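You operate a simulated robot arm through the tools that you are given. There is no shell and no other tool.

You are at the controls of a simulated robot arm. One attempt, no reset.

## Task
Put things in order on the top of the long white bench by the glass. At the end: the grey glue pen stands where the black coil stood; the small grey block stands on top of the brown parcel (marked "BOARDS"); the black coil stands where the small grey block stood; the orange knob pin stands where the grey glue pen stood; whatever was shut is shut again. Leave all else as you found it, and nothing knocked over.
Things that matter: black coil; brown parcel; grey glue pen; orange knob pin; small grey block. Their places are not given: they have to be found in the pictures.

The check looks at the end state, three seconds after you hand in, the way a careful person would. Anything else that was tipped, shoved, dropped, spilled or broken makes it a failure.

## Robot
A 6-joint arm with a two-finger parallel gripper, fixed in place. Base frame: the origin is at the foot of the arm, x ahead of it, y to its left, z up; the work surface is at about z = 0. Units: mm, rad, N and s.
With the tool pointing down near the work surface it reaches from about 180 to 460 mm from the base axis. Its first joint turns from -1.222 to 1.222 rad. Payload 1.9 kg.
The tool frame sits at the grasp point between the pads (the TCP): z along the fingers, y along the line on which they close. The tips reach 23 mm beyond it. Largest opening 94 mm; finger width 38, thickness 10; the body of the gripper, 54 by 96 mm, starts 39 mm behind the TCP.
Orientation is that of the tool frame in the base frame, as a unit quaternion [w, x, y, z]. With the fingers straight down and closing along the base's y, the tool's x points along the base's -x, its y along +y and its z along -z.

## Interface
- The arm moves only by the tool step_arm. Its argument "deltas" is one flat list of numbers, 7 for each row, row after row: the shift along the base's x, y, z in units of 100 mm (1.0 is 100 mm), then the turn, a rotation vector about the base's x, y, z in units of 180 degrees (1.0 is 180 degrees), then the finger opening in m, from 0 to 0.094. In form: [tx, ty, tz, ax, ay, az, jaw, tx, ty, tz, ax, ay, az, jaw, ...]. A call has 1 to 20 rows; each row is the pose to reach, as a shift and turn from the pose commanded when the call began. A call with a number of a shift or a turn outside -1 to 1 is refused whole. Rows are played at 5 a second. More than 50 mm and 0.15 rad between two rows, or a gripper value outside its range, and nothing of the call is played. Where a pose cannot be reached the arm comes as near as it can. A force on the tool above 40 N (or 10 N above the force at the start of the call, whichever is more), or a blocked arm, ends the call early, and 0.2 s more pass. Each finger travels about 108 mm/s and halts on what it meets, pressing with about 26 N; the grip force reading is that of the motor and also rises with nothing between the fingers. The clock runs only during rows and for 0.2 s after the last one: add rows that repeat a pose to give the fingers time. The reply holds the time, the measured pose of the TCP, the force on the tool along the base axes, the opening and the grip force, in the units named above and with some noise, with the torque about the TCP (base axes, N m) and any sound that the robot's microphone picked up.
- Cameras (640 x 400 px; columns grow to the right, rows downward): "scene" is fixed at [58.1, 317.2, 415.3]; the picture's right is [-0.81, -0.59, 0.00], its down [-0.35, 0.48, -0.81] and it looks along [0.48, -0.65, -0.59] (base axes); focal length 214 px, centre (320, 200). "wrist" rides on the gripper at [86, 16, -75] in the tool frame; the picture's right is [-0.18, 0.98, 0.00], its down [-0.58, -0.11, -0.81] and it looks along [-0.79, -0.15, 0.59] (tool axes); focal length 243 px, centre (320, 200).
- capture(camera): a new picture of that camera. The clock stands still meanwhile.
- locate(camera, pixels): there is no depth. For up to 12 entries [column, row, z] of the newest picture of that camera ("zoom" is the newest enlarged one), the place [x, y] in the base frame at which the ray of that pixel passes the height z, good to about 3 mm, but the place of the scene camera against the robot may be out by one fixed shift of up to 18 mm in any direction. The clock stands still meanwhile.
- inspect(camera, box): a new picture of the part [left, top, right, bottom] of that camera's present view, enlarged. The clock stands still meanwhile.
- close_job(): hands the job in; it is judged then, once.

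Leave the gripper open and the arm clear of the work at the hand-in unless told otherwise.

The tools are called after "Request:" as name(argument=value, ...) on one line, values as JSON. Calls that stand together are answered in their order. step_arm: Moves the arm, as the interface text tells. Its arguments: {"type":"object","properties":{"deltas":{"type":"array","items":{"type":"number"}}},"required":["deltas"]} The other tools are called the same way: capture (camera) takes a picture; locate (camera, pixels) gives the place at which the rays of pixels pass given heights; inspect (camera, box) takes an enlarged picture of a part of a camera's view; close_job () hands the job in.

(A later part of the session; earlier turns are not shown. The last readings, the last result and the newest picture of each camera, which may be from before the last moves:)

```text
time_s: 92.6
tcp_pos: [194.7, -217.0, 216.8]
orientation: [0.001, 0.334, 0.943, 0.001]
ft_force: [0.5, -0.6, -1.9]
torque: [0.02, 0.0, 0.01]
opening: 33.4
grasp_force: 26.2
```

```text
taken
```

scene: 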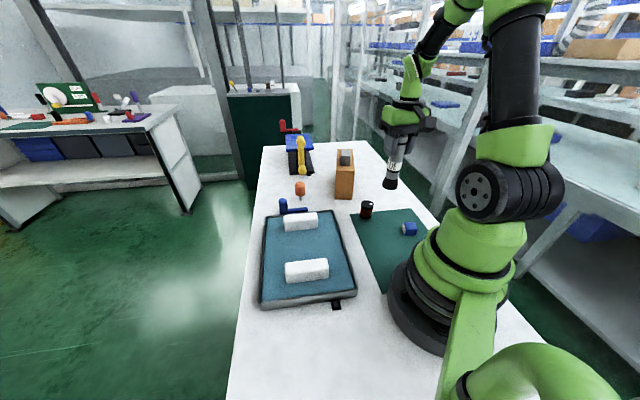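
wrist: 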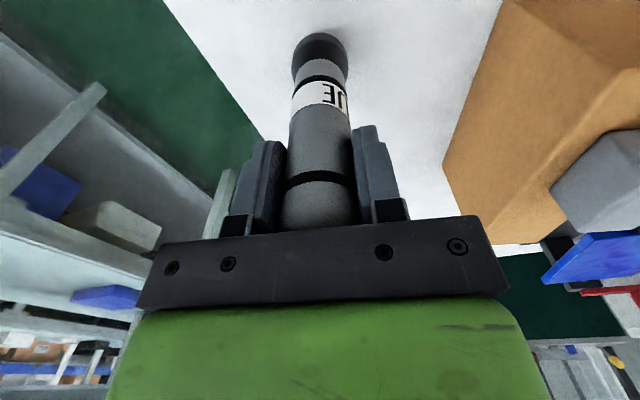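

The pen is held clear. Next two segments across, at the same height.

Request:
step_arm(deltas=[0.01, 0.017, 0, 0, 0, 0.002, 0, 0.035, 0.06, 0, 0, 0, 0.007, 0, 0.075, 0.128, 0, 0, 0, 0.014, 0, 0.125, 0.213, 0, 0, 0, 0.023, 0, 0.18, 0.306, 0, 0, 0, 0.034, 0, 0.235, 0.4, 0, 0, 0, 0.044, 0, 0.29, 0.493, 0, 0, 0, 0.054, 0, 0.345, 0.587, 0, 0, 0, 0.065, 0, 0.4, 0.68, 0, 0, 0, 0.075, 0, 0.45, 0.765, 0, 0, 0, 0.084, 0, 0.485, 0.825, 0, 0, 0, 0.091, 0, 0.5, 0.85, 0, 0, 0, 0.0935, 0, 0.5, 0.85, 0, 0, 0, 0.0935, 0])

Request:
step_arm(deltas=[0.007, 0.018, 0, 0, 0, 0.002, 0, 0.025, 0.063, 0, 0, 0, 0.007, 0, 0.053, 0.135, 0, 0, 0, 0.014, 0, 0.088, 0.225, 0, 0, 0, 0.023, 0, 0.126, 0.324, 0, 0, 0, 0.034, 0, 0.165, 0.423, 0, 0, 0, 0.044, 0, 0.203, 0.522, 0, 0, 0, 0.054, 0, 0.242, 0.621, 0, 0, 0, 0.065, 0, 0.28, 0.72, 0, 0, 0, 0.075, 0, 0.315, 0.81, 0, 0, 0, 0.084, 0, 0.34, 0.873, 0, 0, 0, 0.091, 0, 0.35, 0.9, 0, 0, 0, 0.0935, 0, 0.35, 0.9, 0, 0, 0, 0.0935, 0])

```text
time_s: 95.4
tcp_pos: [244.9, -128.9, 217.4]
orientation: [0.0, 0.192, 0.981, 0.001]
ft_force: [0.0, 0.0, -0.4]
torque: [0.01, 0.02, -0.05]
opening: 33.3
grasp_force: 26.2
```

```text
time_s: 98.2
tcp_pos: [279.4, -38.5, 217.4]
orientation: [0.001, 0.047, 0.999, 0.0]
ft_force: [-0.4, 0.3, -0.6]
torque: [-0.01, -0.04, 0.01]
opening: 33.2
grasp_force: 25.9
```

Held (33.2 mm). Next two segments.

Request:
step_arm(deltas=[0.002, 0.019, 0, 0, 0, 0.002, 0, 0.006, 0.067, 0, 0, 0, 0.007, 0, 0.012, 0.143, 0, 0, 0, 0.014, 0, 0.02, 0.238, 0, 0, 0, 0.023, 0, 0.029, 0.342, 0, 0, 0, 0.034, 0, 0.038, 0.447, 0, 0, 0, 0.044, 0, 0.046, 0.551, 0, 0, 0, 0.054, 0, 0.055, 0.656, 0, 0, 0, 0.065, 0, 0.064, 0.76, 0, 0, 0, 0.075, 0, 0.072, 0.855, 0, 0, 0, 0.084, 0, 0.078, 0.922, 0, 0, 0, 0.091, 0, 0.08, 0.95, 0, 0, 0, 0.0935, 0, 0.08, 0.95, 0, 0, 0, 0.0935, 0])

Request:
step_arm(deltas=[-0.006, 0.018, 0, 0, 0, 0.002, 0, -0.021, 0.063, 0, 0, 0, 0.007, 0, -0.045, 0.135, 0, 0, 0, 0.014, 0, -0.075, 0.225, 0, 0, 0, 0.023, 0, -0.108, 0.324, 0, 0, 0, 0.034, 0, -0.141, 0.423, 0, 0, 0, 0.044, 0, -0.174, 0.522, 0, 0, 0, 0.054, 0, -0.207, 0.621, 0, 0, 0, 0.065, 0, -0.24, 0.72, 0, 0, 0, 0.075, 0, -0.27, 0.81, 0, 0, 0, 0.084, 0, -0.291, 0.873, 0, 0, 0, 0.091, 0, -0.3, 0.9, 0, 0, 0, 0.0935, 0, -0.3, 0.9, 0, 0, 0, 0.0935, 0])

```text
time_s: 101.0
tcp_pos: [287.7, 54.9, 216.4]
orientation: [0.0, -0.1, 0.995, 0.001]
ft_force: [0.2, 0.4, -1.6]
torque: [0.01, 0.0, 0.01]
opening: 33.2
grasp_force: 25.6
```

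```text
time_s: 103.8
tcp_pos: [258.4, 145.6, 216.4]
orientation: [0.0, -0.245, 0.969, 0.0]
ft_force: [-0.2, 0.2, -1.8]
torque: [0.01, 0.01, -0.02]
opening: 33.2
grasp_force: 25.9
```

Held. Now the last segments to above the coil's old place.

Request:
step_arm(deltas=[-0.012, 0.015, 0, 0, 0, 0.002, 0, -0.041, 0.053, 0, 0, 0, 0.007, 0, -0.087, 0.113, 0, 0, 0, 0.014, 0, -0.145, 0.188, 0, 0, 0, 0.023, 0, -0.209, 0.27, 0, 0, 0, 0.034, 0, -0.273, 0.353, 0, 0, 0, 0.044, 0, -0.336, 0.435, 0, 0, 0, 0.054, 0, -0.4, 0.518, 0, 0, 0, 0.065, 0, -0.464, 0.6, 0, 0, 0, 0.075, 0, -0.522, 0.675, 0, 0, 0, 0.084, 0, -0.563, 0.728, 0, 0, 0, 0.091, 0, -0.58, 0.75, 0, 0, 0, 0.0935, 0, -0.58, 0.75, 0, 0, 0, 0.0935, 0])

Request:
step_arm(deltas=[-0.02, 0.02, 0, 0, 0, 0, 0, -0.065, 0.064, 0, 0, 0, 0, 0, -0.13, 0.128, 0, 0, 0, 0, 0, -0.2, 0.2, 0, 0, 0, 0, 0, -0.26, 0.256, 0, 0, 0, 0, 0, -0.305, 0.3, 0, 0, 0, 0, 0, -0.325, 0.32, 0, 0, 0, 0, 0, -0.325, 0.32, 0, 0, 0, 0, 0])

Request:
capture(camera="wrist")

Request:
capture(camera="scene")

```text
time_s: 106.6
tcp_pos: [201.2, 219.4, 216.4]
orientation: [0.0, -0.384, 0.924, 0.0]
ft_force: [-0.1, -0.1, -0.6]
torque: [0.01, 0.02, 0.01]
opening: 33.1
grasp_force: 26.4
```

```text
time_s: 108.4
tcp_pos: [167.5, 252.4, 217.6]
orientation: [0.0, -0.383, 0.924, 0.001]
ft_force: [-0.4, -0.6, -0.7]
torque: [0.0, 0.0, 0.0]
opening: 33.5
grasp_force: 25.4
```

```text
taken
```

wrist: 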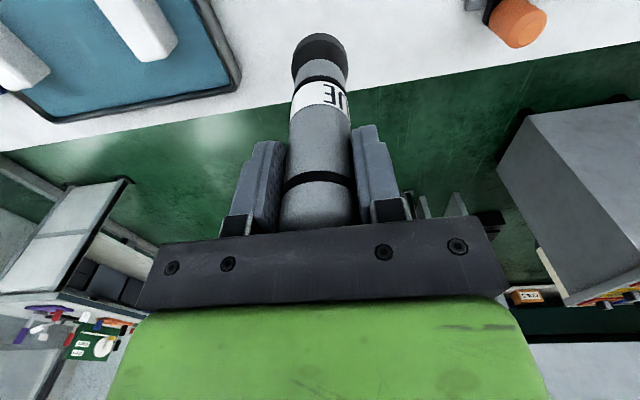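

```text
taken
```

scene: 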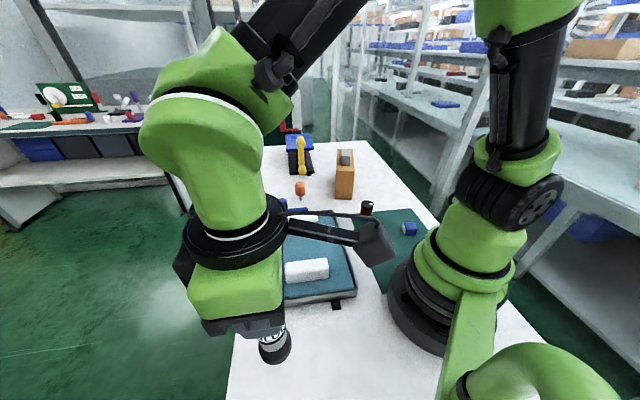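

The pen is over the coil's old place. I'll lower 95 mm gently to just above the surface.

Request:
step_arm(deltas=[0, 0, -0.02, 0, 0, 0, 0, 0, 0, -0.07, 0, 0, 0, 0, 0, 0, -0.15, 0, 0, 0, 0, 0, 0, -0.25, 0, 0, 0, 0, 0, 0, -0.35, 0, 0, 0, 0, 0, 0, -0.45, 0, 0, 0, 0, 0, 0, -0.55, 0, 0, 0, 0, 0, 0, -0.65, 0, 0, 0, 0, 0, 0, -0.75, 0, 0, 0, 0, 0, 0, -0.84, 0, 0, 0, 0, 0, 0, -0.91, 0, 0, 0, 0, 0, 0, -0.95, 0, 0, 0, 0, 0, 0, -0.95, 0, 0, 0, 0])

Request:
capture(camera="wrist")

Request:
inspect(camera="scene", box=[220, 290, 360, 400])

```text
time_s: 111.2
tcp_pos: [167.7, 252.1, 122.4]
orientation: [0.0, -0.383, 0.924, 0.001]
ft_force: [0.0, -0.1, -0.5]
torque: [0.02, -0.01, 0.03]
opening: 33.3
grasp_force: 26.2
```

```text
taken
```

wrist: 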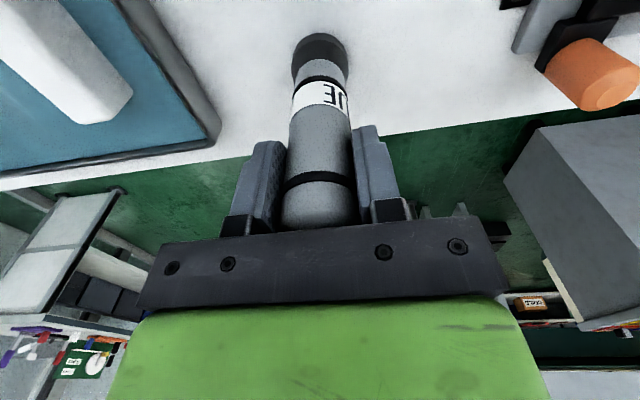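

```text
3.64 times, centred on (290, 345) of scene
```

zoom: 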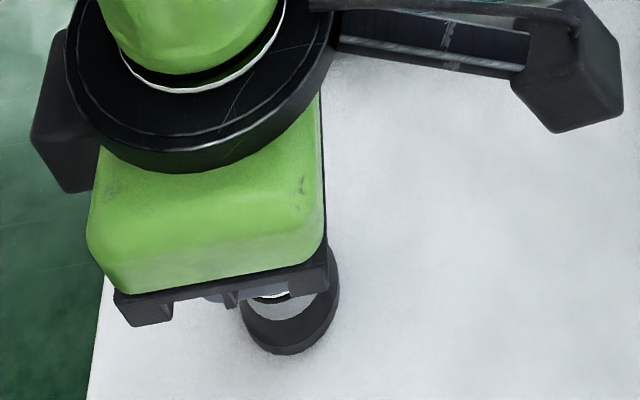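

I'll use the same fixed camera to compare: the coil's lowest base edge was at scene (285.6,383), and the pen's lowest base edge is now at (281.4,387.5).

Request:
locate(camera="scene", pixels=[[285.6, 383, 0], [285.6, 383, 0], [285.6, 383, 0], [285.6, 383, 0], [281.4, 387.5, 4], [281.4, 387.5, 4], [281.4, 387.5, 4], [281.4, 387.5, 4], [281.4, 387.5, 0], [281.4, 387.5, 0], [285.6, 369, 0], [281.4, 373, 4]])

Request:
locate(camera="wrist", pixels=[[320.5, 33.5, 4], [320.5, 33.5, 4], [320.5, 33.5, 4], [320.5, 33.5, 4], [320.5, 33.5, 4], [320.5, 33.5, 4]])

```text
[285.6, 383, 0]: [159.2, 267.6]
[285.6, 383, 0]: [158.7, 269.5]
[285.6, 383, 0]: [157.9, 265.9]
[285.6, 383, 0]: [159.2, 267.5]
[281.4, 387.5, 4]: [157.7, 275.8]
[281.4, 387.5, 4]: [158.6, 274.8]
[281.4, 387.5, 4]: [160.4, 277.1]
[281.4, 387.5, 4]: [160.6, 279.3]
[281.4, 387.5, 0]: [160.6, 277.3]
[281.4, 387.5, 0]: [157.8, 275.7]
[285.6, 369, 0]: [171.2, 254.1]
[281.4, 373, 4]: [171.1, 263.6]
```

```text
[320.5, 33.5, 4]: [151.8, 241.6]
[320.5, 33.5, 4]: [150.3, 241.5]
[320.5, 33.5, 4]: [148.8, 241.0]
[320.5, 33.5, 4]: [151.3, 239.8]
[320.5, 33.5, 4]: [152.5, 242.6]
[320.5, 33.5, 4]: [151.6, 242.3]
```

The wrist view puts the pen's foot at (166.7,252.2). The scene comparison differs by several millimetres, so I'll enlarge the foot area to measure it better.

Request:
inspect(camera="scene", box=[236, 335, 332, 395])

```text
6.67 times, centred on (284, 365) of scene
```

zoom: 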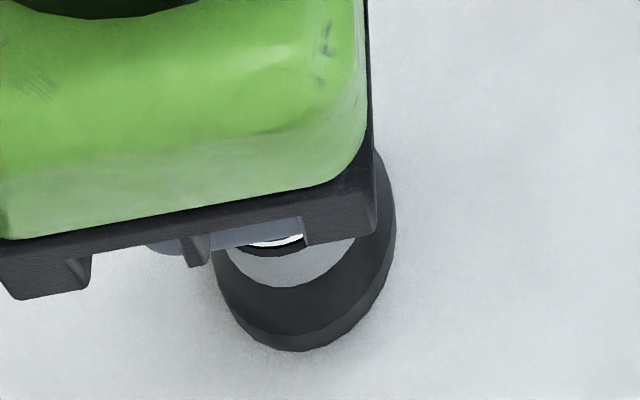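

Weighing both views, the coil's true old centre is probably around (166.5,248.5), so I'll shift the pen by (-1,-3.5) mm and lower 3 mm.

Request:
step_arm(deltas=[-0.005, -0.017, 0, 0, 0, 0, 0, -0.01, -0.035, 0, 0, 0, 0, 0, -0.01, -0.035, -0.01, 0, 0, 0, 0, -0.01, -0.035, -0.02, 0, 0, 0, 0, -0.01, -0.035, -0.03, 0, 0, 0, 0, -0.01, -0.035, -0.03, 0, 0, 0, 0])

Request:
step_arm(deltas=[0, 0, -0.005, 0, 0, 0, 0, 0, 0, -0.01, 0, 0, 0, 0, 0, 0, -0.01, 0, 0, 0, 0])

```text
time_s: 112.6
tcp_pos: [165.3, 249.2, 119.0]
orientation: [0.0, -0.384, 0.923, 0.0]
ft_force: [0.3, -0.1, -0.9]
torque: [-0.03, 0.03, -0.03]
opening: 33.1
grasp_force: 26.6
```

```text
time_s: 113.4
tcp_pos: [164.5, 248.8, 119.0]
orientation: [0.0, -0.383, 0.924, 0.0]
ft_force: [-0.3, -0.3, -1.4]
torque: [-0.01, -0.01, 0.0]
opening: 33.2
grasp_force: 25.6
```

No contact yet; I'll continue 1 mm at a time.

Request:
step_arm(deltas=[0, 0, -0.005, 0, 0, 0, 0, 0, 0, -0.01, 0, 0, 0, 0, 0, 0, -0.01, 0, 0, 0, 0])

Request:
step_arm(deltas=[0, 0, -0.004, 0, 0, 0, 0, 0, 0, -0.008, 0, 0, 0, 0, 0, 0, -0.008, 0, 0, 0, 0])

```text
time_s: 114.2
tcp_pos: [164.5, 249.6, 119.0]
orientation: [0.001, -0.383, 0.924, 0.001]
ft_force: [0.4, -0.2, -1.3]
torque: [-0.01, -0.01, 0.01]
opening: 33.1
grasp_force: 25.7
```

```text
time_s: 115.0
tcp_pos: [165.4, 249.1, 117.0]
orientation: [0.0, -0.384, 0.924, 0.001]
ft_force: [-1.7, 0.4, 14.1]
torque: [0.0, 0.23, 0.0]
opening: 33.2
grasp_force: 25.8
```

Contact (14 N). I'll relieve slightly by 0.5 mm and check the scene before opening.

Request:
step_arm(deltas=[0, 0, 0.005, 0, 0, 0, 0, 0, 0, 0.005, 0, 0, 0, 0])

Request:
inspect(camera="scene", box=[236, 335, 332, 395])

Request:
capture(camera="wrist")

```text
time_s: 115.6
tcp_pos: [166.9, 248.5, 118.1]
orientation: [0.0, -0.383, 0.924, 0.0]
ft_force: [-4.6, 1.2, 18.5]
torque: [0.06, 0.33, 0.01]
opening: 33.5
grasp_force: 26.1
```

```text
6.67 times, centred on (284, 365) of scene
```

zoom: 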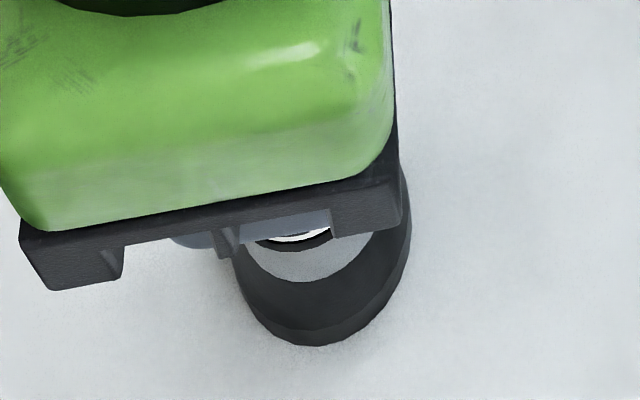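

```text
taken
```

wrist: 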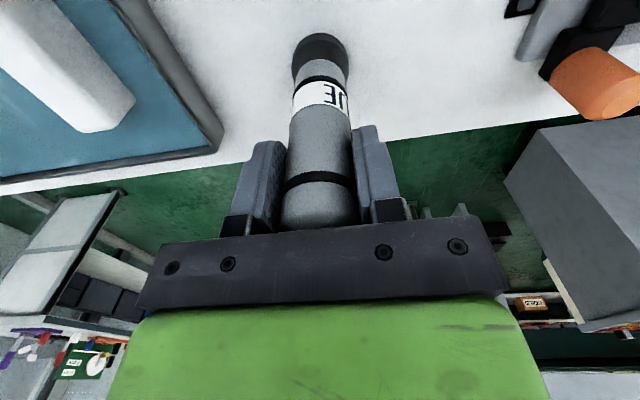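

A push of 18 N remains. The foot is within a few millimetres of the coil's old outline. I'll ease up another 0.7 mm to shed the preload.

Request:
step_arm(deltas=[0, 0, 0.004, 0, 0, 0, 0, 0, 0, 0.007, 0, 0, 0, 0, 0, 0, 0.007, 0, 0, 0, 0])

```text
time_s: 116.4
tcp_pos: [166.5, 249.2, 116.4]
orientation: [-0.001, -0.383, 0.924, 0.0]
ft_force: [-0.1, -0.8, -2.8]
torque: [-0.01, 0.01, 0.01]
opening: 33.2
grasp_force: 26.1
```

The preload is gone. I'll lower 0.5 mm for a light touch, then open gently.

Request:
step_arm(deltas=[0, 0, -0.005, 0, 0, 0, 0, 0, 0, -0.005, 0, 0, 0, 0])

```text
time_s: 117.0
tcp_pos: [167.1, 248.0, 117.1]
orientation: [0.0, -0.383, 0.924, 0.001]
ft_force: [0.1, 0.1, 3.0]
torque: [-0.02, 0.03, 0.01]
opening: 33.3
grasp_force: 25.6
```

A light touch of 3 N. Now I'll open the fingers slowly.

Request:
step_arm(deltas=[0, 0, 0, 0, 0, 0, 0.033, 0, 0, 0, 0, 0, 0, 0.036, 0, 0, 0, 0, 0, 0, 0.04, 0, 0, 0, 0, 0, 0, 0.046, 0, 0, 0, 0, 0, 0, 0.055, 0, 0, 0, 0, 0, 0, 0.07, 0, 0, 0, 0, 0, 0, 0.085, 0, 0, 0, 0, 0, 0, 0.085])

Request:
capture(camera="wrist")

Request:
inspect(camera="scene", box=[236, 335, 332, 395])

```text
time_s: 118.8
tcp_pos: [166.5, 248.0, 116.4]
orientation: [0.0, -0.383, 0.924, 0.001]
ft_force: [-0.2, -0.6, 0.1]
torque: [0.0, 0.0, 0.0]
opening: 84.8
grasp_force: 0.0
```

```text
taken
```

wrist: 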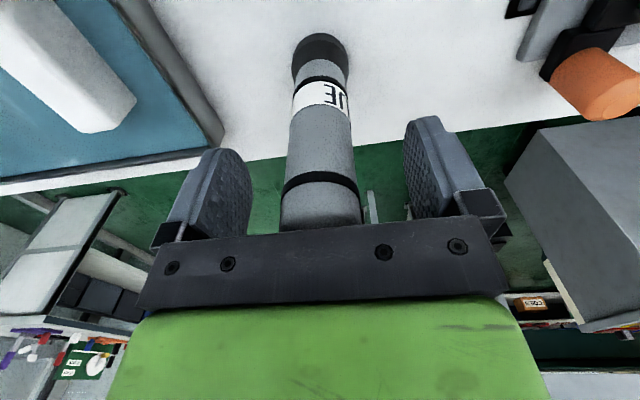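

```text
6.67 times, centred on (284, 365) of scene
```

zoom: 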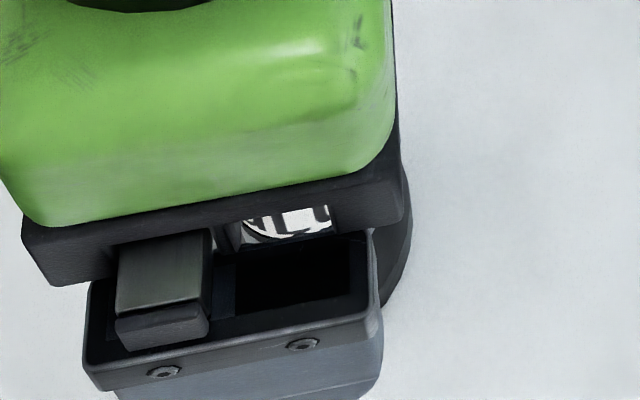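

The pen stands free between the open fingers. I'll rise straight up 100 mm with the fingers wide.

Request:
step_arm(deltas=[0, 0, 0.03, 0, 0, 0, 0.09, 0, 0, 0.1, 0, 0, 0, 0.09, 0, 0, 0.22, 0, 0, 0, 0.09, 0, 0, 0.37, 0, 0, 0, 0.09, 0, 0, 0.55, 0, 0, 0, 0.09, 0, 0, 0.75, 0, 0, 0, 0.09, 0, 0, 0.92, 0, 0, 0, 0.09, 0, 0, 1.0, 0, 0, 0, 0.094, 0, 0, 1.0, 0, 0, 0, 0.094])

Request:
capture(camera="scene")

Request:
capture(camera="wrist")

```text
time_s: 120.8
tcp_pos: [164.6, 248.9, 217.9]
orientation: [0.0, -0.384, 0.923, 0.001]
ft_force: [-1.0, 0.1, 0.2]
torque: [-0.02, 0.02, -0.01]
opening: 93.8
grasp_force: 0.1
```

```text
taken
```

scene: 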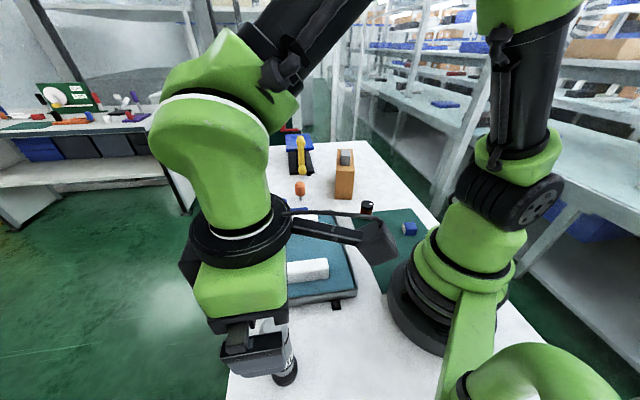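

```text
taken
```

wrist: 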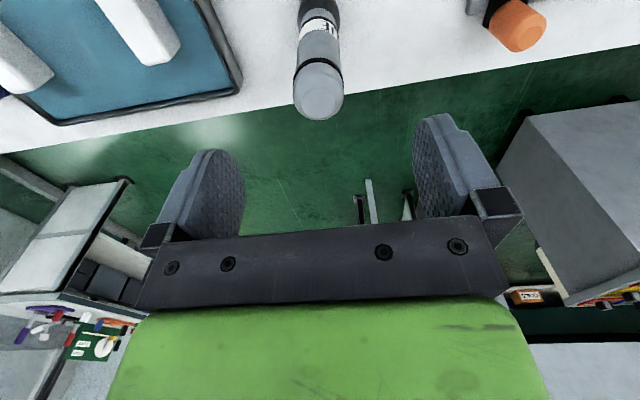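

The pen stands upright in the coil's old place. Now I'll swing back with the empty gripper at a safe height toward the orange pin.

Request:
step_arm(deltas=[0.05, -0.05, 0.1, 0, 0, -0.01, 0.094, 0.2, -0.21, 0.15, 0, 0, -0.03, 0.094, 0.37, -0.4, 0.15, 0, 0, -0.055, 0.094, 0.55, -0.59, 0.15, 0, 0, -0.08, 0.094, 0.735, -0.785, 0.15, 0, 0, -0.1, 0.094])

Request:
step_arm(deltas=[0.12, -0.18, 0, 0, 0, -0.02, 0.094, 0.24, -0.36, 0, 0, 0, -0.04, 0.094, 0.36, -0.54, 0, 0, 0, -0.06, 0.094, 0.48, -0.72, 0, 0, 0, -0.08, 0.094, 0.6, -0.9, 0, 0, 0, -0.1, 0.094])

Request:
step_arm(deltas=[0.08, -0.18, 0, 0, 0, -0.02, 0.094, 0.16, -0.36, 0, 0, 0, -0.04, 0.094, 0.24, -0.54, 0, 0, 0, -0.06, 0.094, 0.32, -0.72, 0, 0, 0, -0.08, 0.094, 0.4, -0.9, 0, 0, 0, -0.1, 0.094])

Request:
step_arm(deltas=[0.1, -0.16, -0.05, 0, 0, -0.01, 0.094, 0.2, -0.32, -0.1, 0, 0, -0.017, 0.094, 0.3, -0.48, -0.15, 0, 0, -0.025, 0.094, 0.4, -0.65, -0.2, 0, 0, -0.033, 0.094, 0.4, -0.65, -0.2, 0, 0, -0.033, 0.094])

Request:
capture(camera="wrist")

Request:
capture(camera="scene")

```text
time_s: 122.0
tcp_pos: [239.5, 169.7, 230.3]
orientation: [0.0, -0.234, 0.972, 0.002]
ft_force: [-0.2, -0.1, 0.6]
torque: [0.02, 0.02, 0.02]
opening: 93.9
grasp_force: 0.0
```

```text
time_s: 123.2
tcp_pos: [301.3, 80.1, 231.2]
orientation: [0.001, -0.079, 0.997, 0.0]
ft_force: [0.2, -0.4, -0.7]
torque: [0.0, 0.02, 0.0]
opening: 94.2
grasp_force: 0.1
```

```text
time_s: 124.4
tcp_pos: [339.4, -10.1, 232.2]
orientation: [0.002, 0.078, 0.997, 0.001]
ft_force: [-0.7, -0.3, 0.1]
torque: [0.01, -0.02, -0.03]
opening: 93.9
grasp_force: 0.1
```

```text
time_s: 125.6
tcp_pos: [379.5, -74.4, 210.6]
orientation: [0.0, 0.129, 0.992, 0.001]
ft_force: [0.8, -0.4, -0.6]
torque: [-0.01, -0.04, -0.01]
opening: 93.9
grasp_force: 0.1
```

```text
taken
```

wrist: 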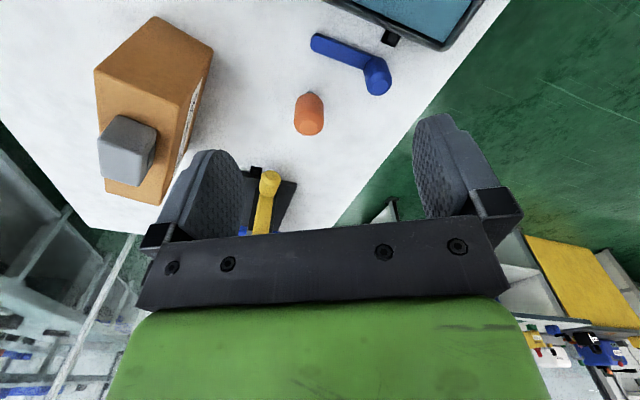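

```text
taken
```

scene: 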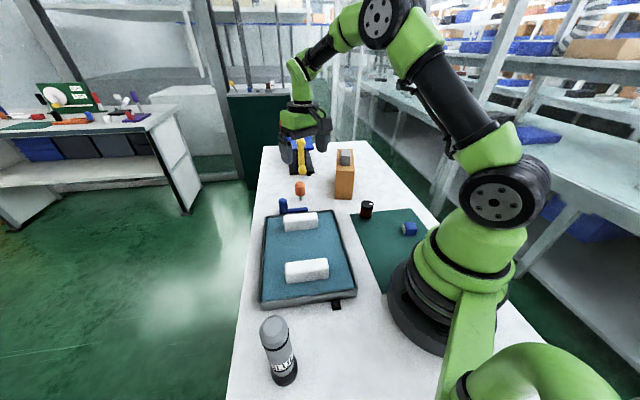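

The pen stands well in the scene at (280,350). The parcel shows lettering on its right side. I'll enlarge the pen's foot (same zoom frame as the coil earlier), the parcel label, and the orange pin.

Request:
inspect(camera="scene", box=[236, 335, 332, 395])

Request:
inspect(camera="wrist", box=[80, 10, 260, 210])

Request:
inspect(camera="wrist", box=[260, 75, 360, 140])

```text
6.67 times, centred on (284, 365) of scene
```

zoom: 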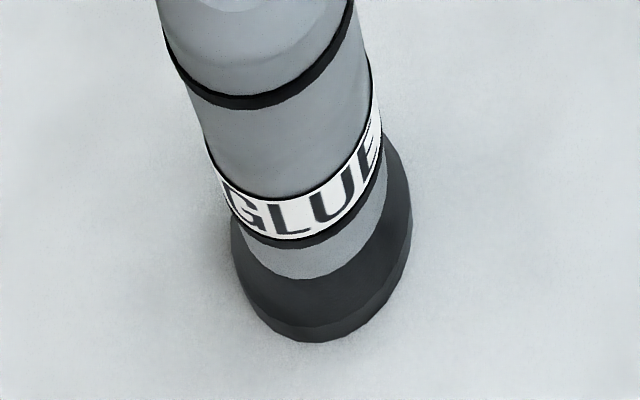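

```text
2.00 times, centred on (170, 110) of wrist
```

zoom: 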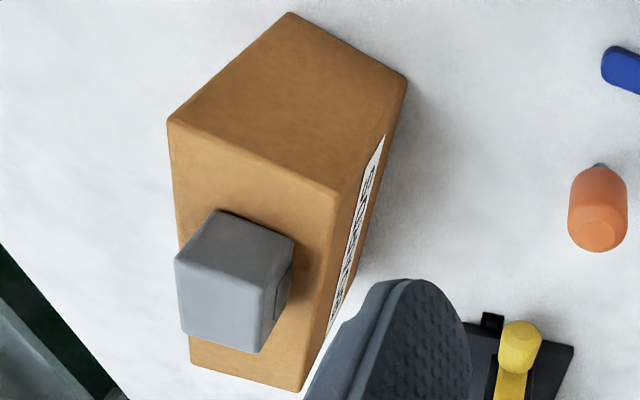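

```text
6.15 times, centred on (310, 108) of wrist
```

zoom: 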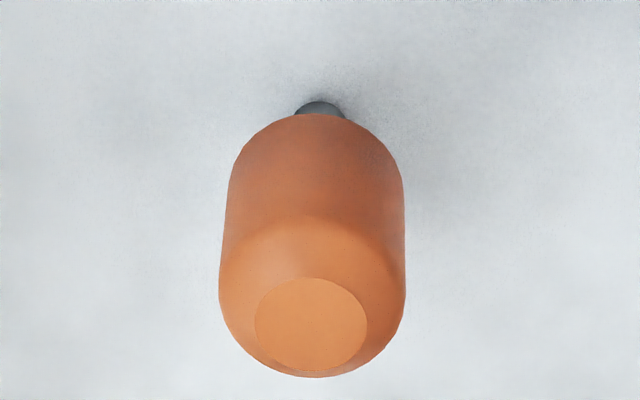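

The block, pen and parcel (with the label on its right side) look right. For the pin, I'll locate its foot (310,94) at z = 0 and its top centre (308.6,128.2) at several heights.

Request:
locate(camera="wrist", pixels=[[310, 92, 0], [310, 92, 0], [310, 92, 0], [310, 92, 0], [308.6, 128.2, 50], [308.6, 128.2, 50], [308.6, 128.2, 55], [308.6, 128.2, 55], [308.6, 128.2, 60], [308.6, 128.2, 60], [308.6, 128.2, 65], [308.6, 128.2, 65]])

Request:
locate(camera="wrist", pixels=[[293.6, 122, 50], [323.8, 122, 50], [293.6, 122, 50], [323.8, 122, 50], [306, 92.5, 0], [314.5, 93, 0]])

```text
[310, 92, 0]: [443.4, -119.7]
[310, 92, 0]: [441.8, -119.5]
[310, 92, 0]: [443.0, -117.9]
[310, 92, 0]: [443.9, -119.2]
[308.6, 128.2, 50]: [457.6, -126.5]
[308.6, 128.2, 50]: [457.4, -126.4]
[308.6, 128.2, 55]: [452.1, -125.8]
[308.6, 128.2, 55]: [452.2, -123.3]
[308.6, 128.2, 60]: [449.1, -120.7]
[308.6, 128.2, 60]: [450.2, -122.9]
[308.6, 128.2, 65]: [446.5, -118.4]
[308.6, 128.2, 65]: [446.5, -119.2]
```

```text
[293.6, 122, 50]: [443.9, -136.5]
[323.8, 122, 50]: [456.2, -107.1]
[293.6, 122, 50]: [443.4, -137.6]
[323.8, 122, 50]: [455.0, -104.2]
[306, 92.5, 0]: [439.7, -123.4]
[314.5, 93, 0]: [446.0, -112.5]
```

The pin's foot centre is about (447,-121), radius 463 mm, at the reach limit. Its knob is about 30 mm wide and the total height about 63. I'll check the neighbours, the blue lever's post (377,80) and the clamp (265,175), for finger clearance.

Request:
locate(camera="wrist", pixels=[[377, 70, 0], [378, 84, 35], [366, 62, 10], [318, 48, 10], [312, 40, 5], [255, 168, 10], [270, 178, 60], [270, 178, 80], [297, 182, 0], [250, 168, 0], [388, 42, 5]])

Request:
inspect(camera="wrist", box=[220, 20, 420, 240])

Request:
inspect(camera="scene", box=[270, 120, 334, 220])

```text
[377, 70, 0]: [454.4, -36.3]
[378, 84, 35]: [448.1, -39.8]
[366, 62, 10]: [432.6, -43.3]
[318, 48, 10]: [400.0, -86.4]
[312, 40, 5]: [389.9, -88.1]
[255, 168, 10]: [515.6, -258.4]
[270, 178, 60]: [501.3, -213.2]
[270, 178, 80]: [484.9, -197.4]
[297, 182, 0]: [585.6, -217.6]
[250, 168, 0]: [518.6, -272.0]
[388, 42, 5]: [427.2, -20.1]
```

```text
1.82 times, centred on (320, 130) of wrist
```

zoom: 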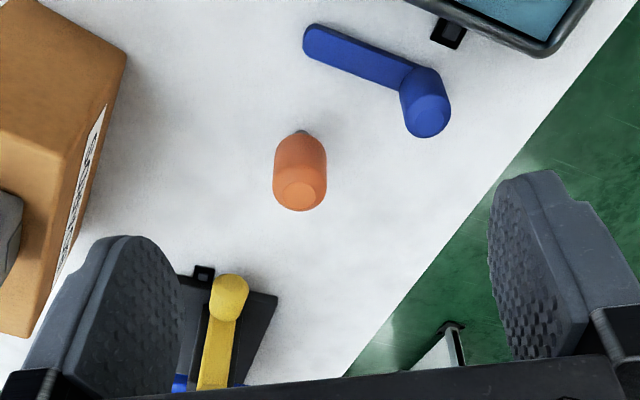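

```text
4.00 times, centred on (302, 170) of scene
```

zoom: 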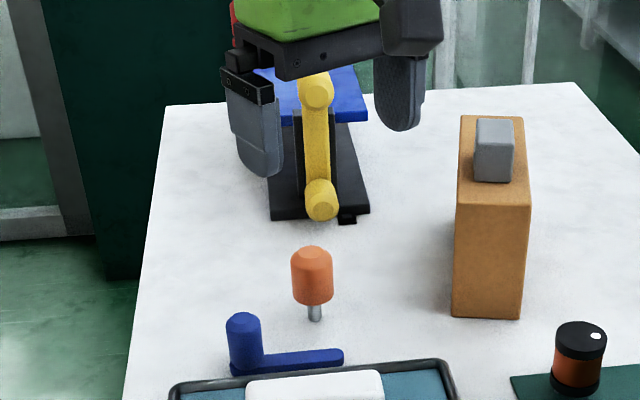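

There's enough room: the blue post is near (450,-40), the clamp handle near (490,-205). I'll move to just over the pin at z ≈ 135 (fingertips well above its 63 mm top) with the jaws at 70 mm, and check reach and alignment.

Request:
step_arm(deltas=[0.12, -0.09, -0.15, 0, 0, 0, 0.09, 0.25, -0.18, -0.3, 0, 0, 0, 0.08, 0.38, -0.27, -0.45, 0, 0, 0, 0.07, 0.51, -0.36, -0.6, 0, 0, 0, 0.07, 0.63, -0.445, -0.78, 0, 0, 0, 0.07, 0.63, -0.445, -0.78, 0, 0, 0, 0.07])

Request:
capture(camera="wrist")

Request:
inspect(camera="wrist", box=[260, 0, 388, 80])

```text
time_s: 127.0
tcp_pos: [443.1, -120.9, 134.9]
orientation: [0.001, 0.13, 0.992, 0.001]
ft_force: [0.5, 0.0, -0.6]
torque: [-0.02, 0.0, 0.01]
opening: 70.0
grasp_force: 0.2
```

```text
taken
```

wrist: 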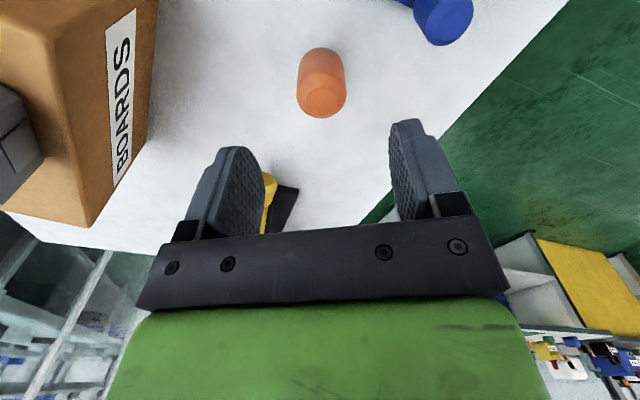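

```text
5.00 times, centred on (324, 40) of wrist
```

zoom: 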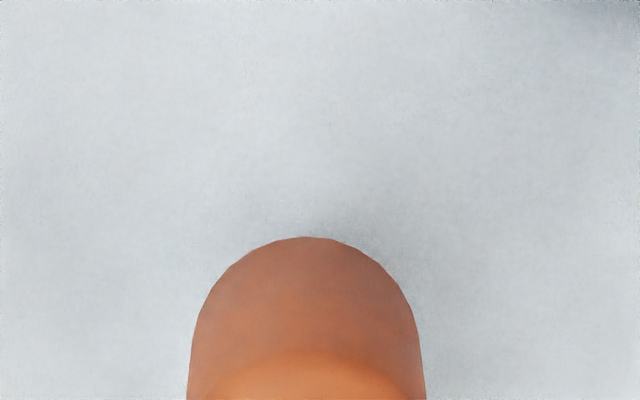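

The "BOARDS" label is confirmed on the parcel. I'll enlarge the pin's knob to check centring; for a top at z = 63 the axis should project near column 320.

Request:
inspect(camera="wrist", box=[272, 60, 368, 120])

```text
6.67 times, centred on (320, 90) of wrist
```

zoom: 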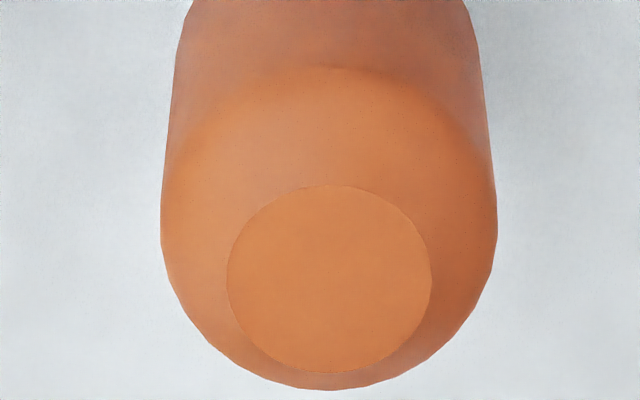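

The pin's axis sits about 4 mm forward and 1 mm to one side of the TCP, i.e. near (447.4,-119.5). I'll adjust by (+2.2,+0.6) and descend to z ≈ 45 with the jaws at 70 mm.

Request:
step_arm(deltas=[0.01, 0.003, -0.1, 0, 0, 0, 0.07, 0.022, 0.006, -0.25, 0, 0, 0, 0.07, 0.022, 0.006, -0.4, 0, 0, 0, 0.07, 0.022, 0.006, -0.55, 0, 0, 0, 0.07, 0.022, 0.006, -0.7, 0, 0, 0, 0.07, 0.022, 0.006, -0.82, 0, 0, 0, 0.07, 0.022, 0.006, -0.9, 0, 0, 0, 0.07, 0.022, 0.006, -0.9, 0, 0, 0, 0.07])

Request:
capture(camera="wrist")

Request:
inspect(camera="scene", box=[270, 120, 334, 220])

```text
time_s: 128.8
tcp_pos: [442.7, -117.9, 43.9]
orientation: [0.001, 0.129, 0.992, 0.001]
ft_force: [0.1, 0.0, 0.3]
torque: [-0.02, -0.02, 0.03]
opening: 70.1
grasp_force: 0.0
out of reach, approached as far as the arm can: row 7, 8
```

```text
taken
```

wrist: 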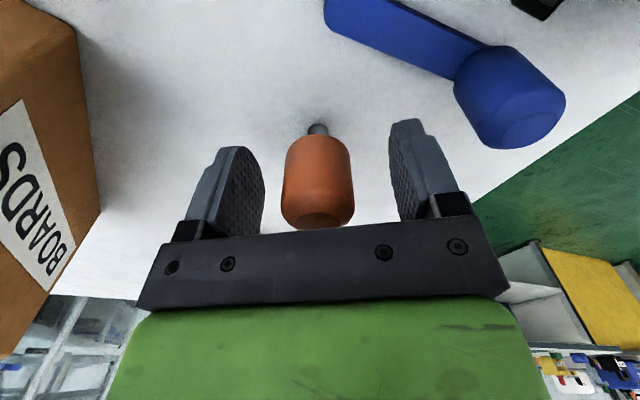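

```text
4.00 times, centred on (302, 170) of scene
```

zoom: 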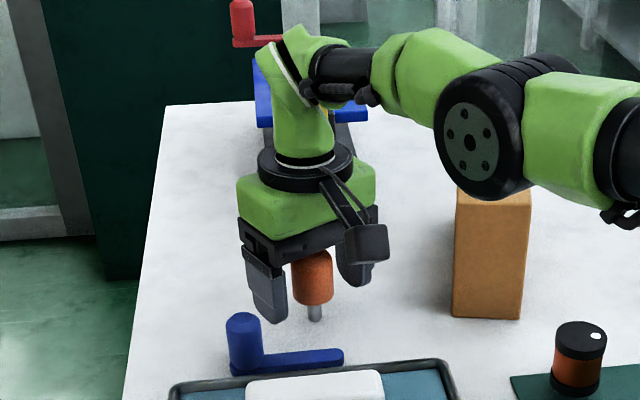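

The arm stopped just at its limit, (442.7,-117.9,43.9), but the knob (319,180) is between the pads with about 4 mm forward offset, which is fine. I'll close slowly here.

Request:
step_arm(deltas=[-0.01, 0.0, 0, 0, 0, 0, 0.06, -0.01, 0.0, 0, 0, 0, 0, 0.048, -0.01, 0.0, 0, 0, 0, 0, 0.04, -0.01, 0.0, 0, 0, 0, 0, 0.036, -0.01, 0.0, 0, 0, 0, 0, 0.033, -0.01, 0.0, 0, 0, 0, 0, 0.03, -0.01, 0.0, 0, 0, 0, 0, 0.027, -0.01, 0.0, 0, 0, 0, 0, 0.024, -0.01, 0.0, 0, 0, 0, 0, 0.0, -0.01, 0.0, 0, 0, 0, 0, 0.0, -0.01, 0.0, 0, 0, 0, 0, 0.0])

Request:
capture(camera="wrist")

```text
time_s: 131.2
tcp_pos: [441.3, -117.4, 44.0]
orientation: [0.0, 0.129, 0.992, 0.001]
ft_force: [-0.5, -0.2, 0.6]
torque: [-0.02, -0.01, 0.0]
opening: 33.0
grasp_force: 25.9
```

```text
taken
```

wrist: 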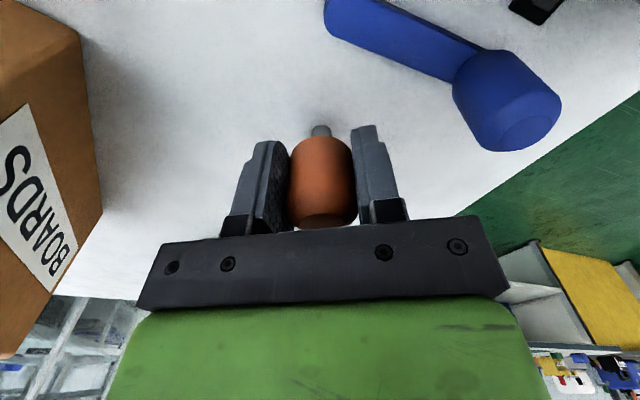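

Gripped at 33.0 mm. I'll measure the shaft's foot (320,125) to know how the pin sits relative to the TCP, then lift slowly.

Request:
inspect(camera="wrist", box=[272, 110, 368, 170])

Request:
locate(camera="wrist", pixels=[[320, 125, 0], [320, 125, 0], [320, 125, 0], [320, 125, 0], [320, 125, 0], [320, 125, 0], [310.5, 130, 0], [330, 129, 0]])

```text
6.67 times, centred on (320, 140) of wrist
```

zoom: 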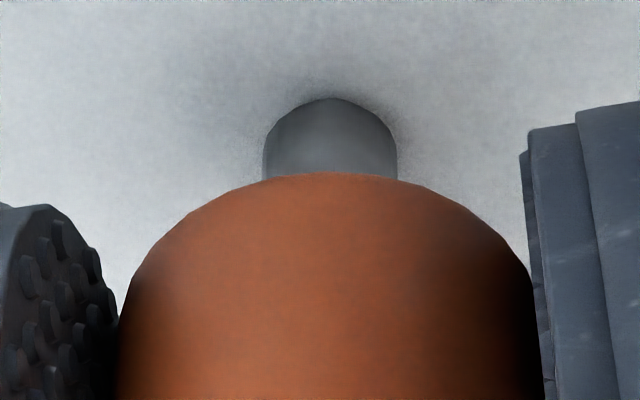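

```text
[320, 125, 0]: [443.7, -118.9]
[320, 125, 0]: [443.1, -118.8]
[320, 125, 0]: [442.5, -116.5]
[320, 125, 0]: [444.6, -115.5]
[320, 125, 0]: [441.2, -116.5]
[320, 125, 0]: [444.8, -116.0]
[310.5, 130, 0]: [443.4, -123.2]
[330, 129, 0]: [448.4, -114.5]
```

The pin's axis sits about 6 mm forward of the TCP. Now a slow lift of 20 mm, then a check.

Request:
step_arm(deltas=[-0.005, 0, 0.01, 0, 0, 0, 0, -0.01, 0, 0.02, 0, 0, 0, 0, -0.01, 0, 0.04, 0, 0, 0, 0, -0.01, 0, 0.07, 0, 0, 0, 0, -0.01, 0, 0.11, 0, 0, 0, 0, -0.01, 0, 0.15, 0, 0, 0, 0, -0.01, 0, 0.18, 0, 0, 0, 0, -0.01, 0, 0.2, 0, 0, 0, 0, -0.01, 0, 0.2, 0, 0, 0, 0])

Request:
capture(camera="wrist")

Request:
inspect(camera="scene", box=[270, 120, 334, 220])

```text
time_s: 133.2
tcp_pos: [440.6, -116.2, 66.2]
orientation: [0.001, 0.129, 0.992, 0.001]
ft_force: [-0.2, -0.4, 0.2]
torque: [-0.02, 0.0, 0.01]
opening: 32.7
grasp_force: 25.9
```

```text
taken
```

wrist: 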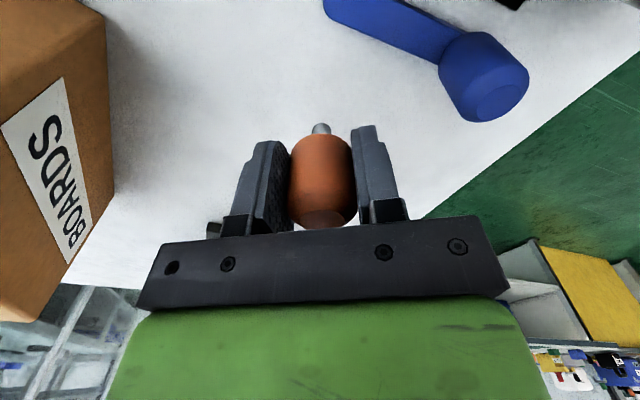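

```text
4.00 times, centred on (302, 170) of scene
```

zoom: 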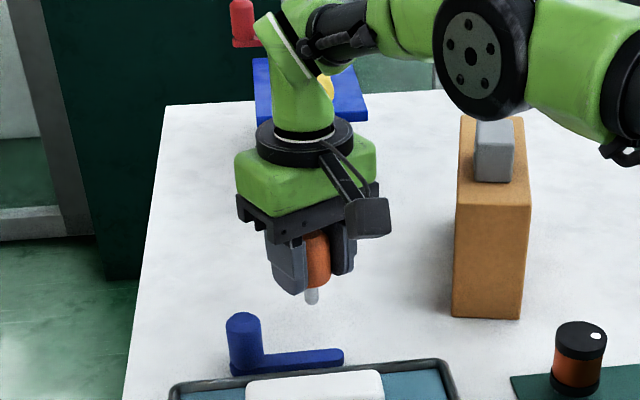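

Held, and the lift is clean. I'll compare the pin's attitude in the hand with an enlarged wrist view.

Request:
inspect(camera="wrist", box=[272, 110, 368, 170])

Request:
inspect(camera="scene", box=[285, 165, 333, 205])

```text
6.67 times, centred on (320, 140) of wrist
```

zoom: 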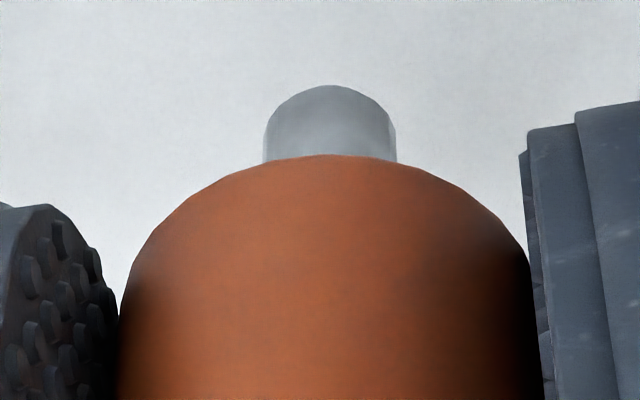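

```text
10.00 times, centred on (309, 185) of scene
```

zoom: 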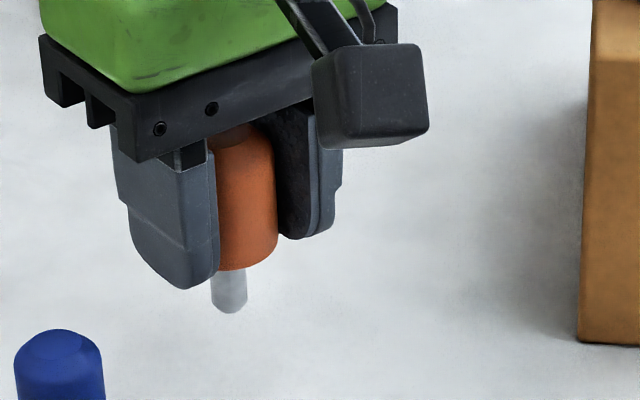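

The pin is straight in the hand (shaft centred under the knob). I'll lift a further 100 mm slowly.

Request:
step_arm(deltas=[0, 0, 0.02, 0, 0, 0, 0, 0, 0, 0.06, 0, 0, 0, 0, 0, 0, 0.13, 0, 0, 0, 0, 0, 0, 0.21, 0, 0, 0, 0, 0, 0, 0.3, 0, 0, 0, 0, 0, 0, 0.39, 0, 0, 0, 0, 0, 0, 0.48, 0, 0, 0, 0, 0, 0, 0.57, 0, 0, 0, 0, 0, 0, 0.66, 0, 0, 0, 0, 0, 0, 0.75, 0, 0, 0, 0, 0, 0, 0.84, 0, 0, 0, 0, 0, 0, 0.92, 0, 0, 0, 0, 0, 0, 0.97, 0, 0, 0, 0, 0, 0, 1.0, 0, 0, 0, 0, 0, 0, 1.0, 0, 0, 0, 0])

Request:
capture(camera="wrist")

```text
time_s: 136.4
tcp_pos: [439.5, -117.3, 165.3]
orientation: [0.001, 0.13, 0.992, 0.001]
ft_force: [0.0, 0.3, -0.8]
torque: [-0.03, 0.0, 0.03]
opening: 33.1
grasp_force: 26.4
```

```text
taken
```

wrist: 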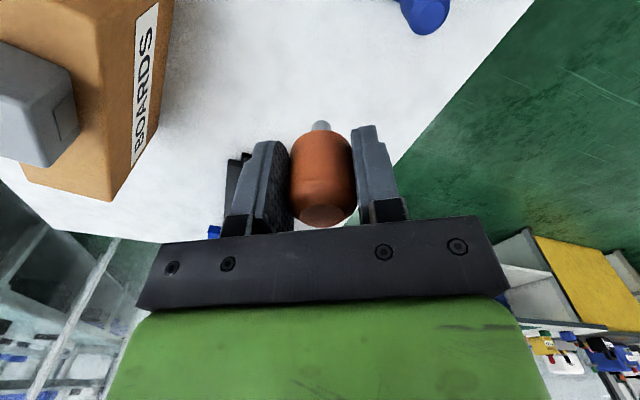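

I'll check whether the pin is creeping in the fingers.

Request:
inspect(camera="wrist", box=[272, 110, 368, 170])

Request:
inspect(camera="wrist", box=[240, 110, 400, 240])

Request:
inspect(camera="scene", box=[280, 110, 352, 200])

```text
6.67 times, centred on (320, 140) of wrist
```

zoom: 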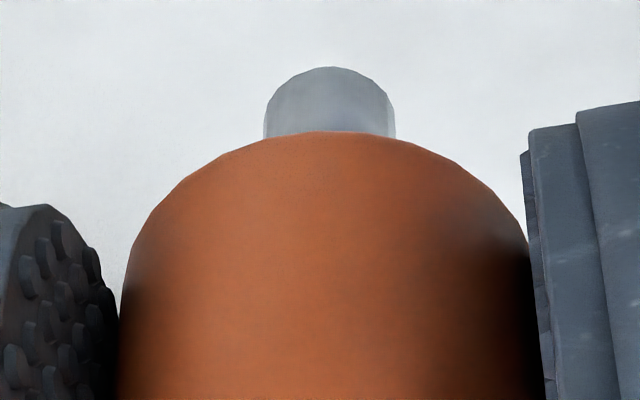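

```text
3.08 times, centred on (320, 175) of wrist
```

zoom: 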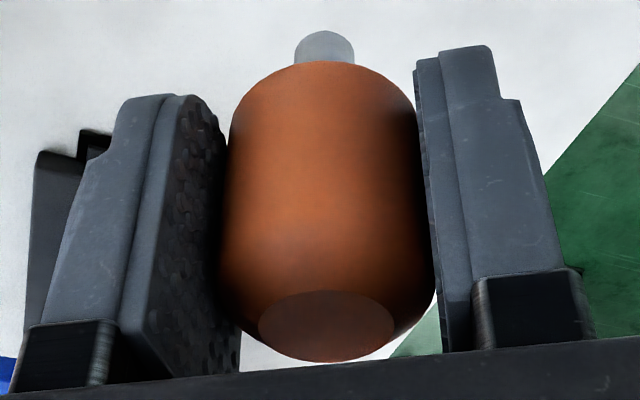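

```text
4.44 times, centred on (316, 155) of scene
```

zoom: 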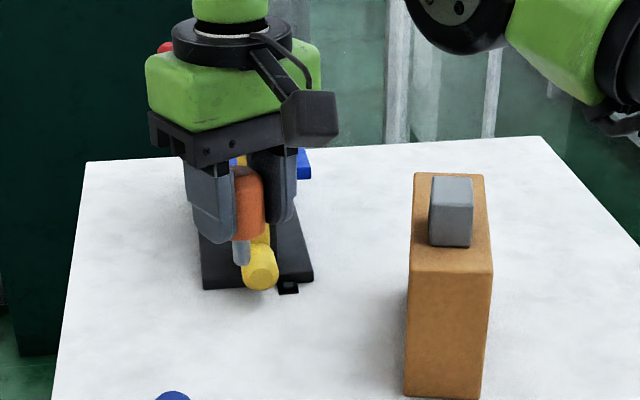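

The pin is creeping slowly downward in the fingers (about 5 mm so far), so I shouldn't linger. I'll carry it straight toward the pen's old place, rising 30 mm so it clears the parcel and block.

Request:
step_arm(deltas=[-0.024, -0.018, 0.009, 0, 0, -0.002, 0, -0.079, -0.061, 0.03, 0, 0, -0.008, 0, -0.174, -0.134, 0.066, 0, 0, -0.017, 0, -0.284, -0.22, 0.108, 0, 0, -0.027, 0, -0.403, -0.311, 0.153, 0, 0, -0.039, 0, -0.521, -0.403, 0.198, 0, 0, -0.05, 0, -0.64, -0.494, 0.243, 0, 0, -0.062, 0, -0.735, -0.567, 0.279, 0, 0, -0.071, 0, -0.79, -0.61, 0.3, 0, 0, -0.076, 0])

Request:
capture(camera="wrist")

Request:
inspect(camera="wrist", box=[240, 110, 400, 240])

```text
time_s: 138.4
tcp_pos: [362.5, -179.7, 194.3]
orientation: [0.001, 0.247, 0.969, 0.001]
ft_force: [0.3, -0.6, -0.8]
torque: [-0.01, 0.02, -0.02]
opening: 33.3
grasp_force: 26.4
```

```text
taken
```

wrist: 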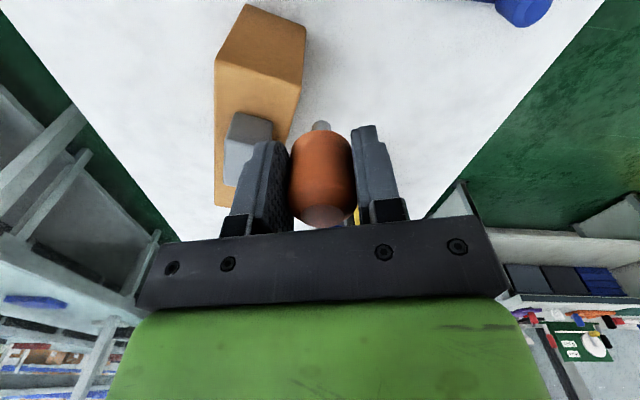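

```text
3.08 times, centred on (320, 175) of wrist
```

zoom: 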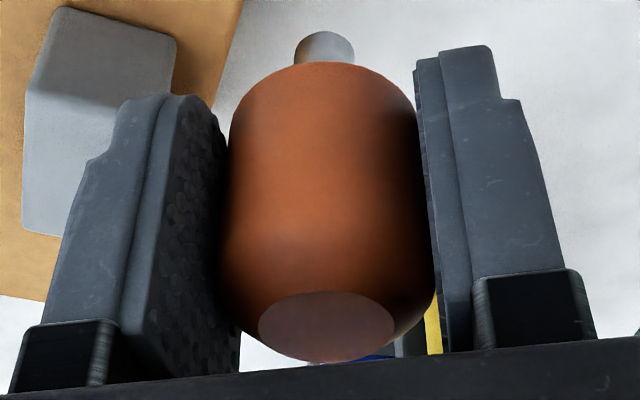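

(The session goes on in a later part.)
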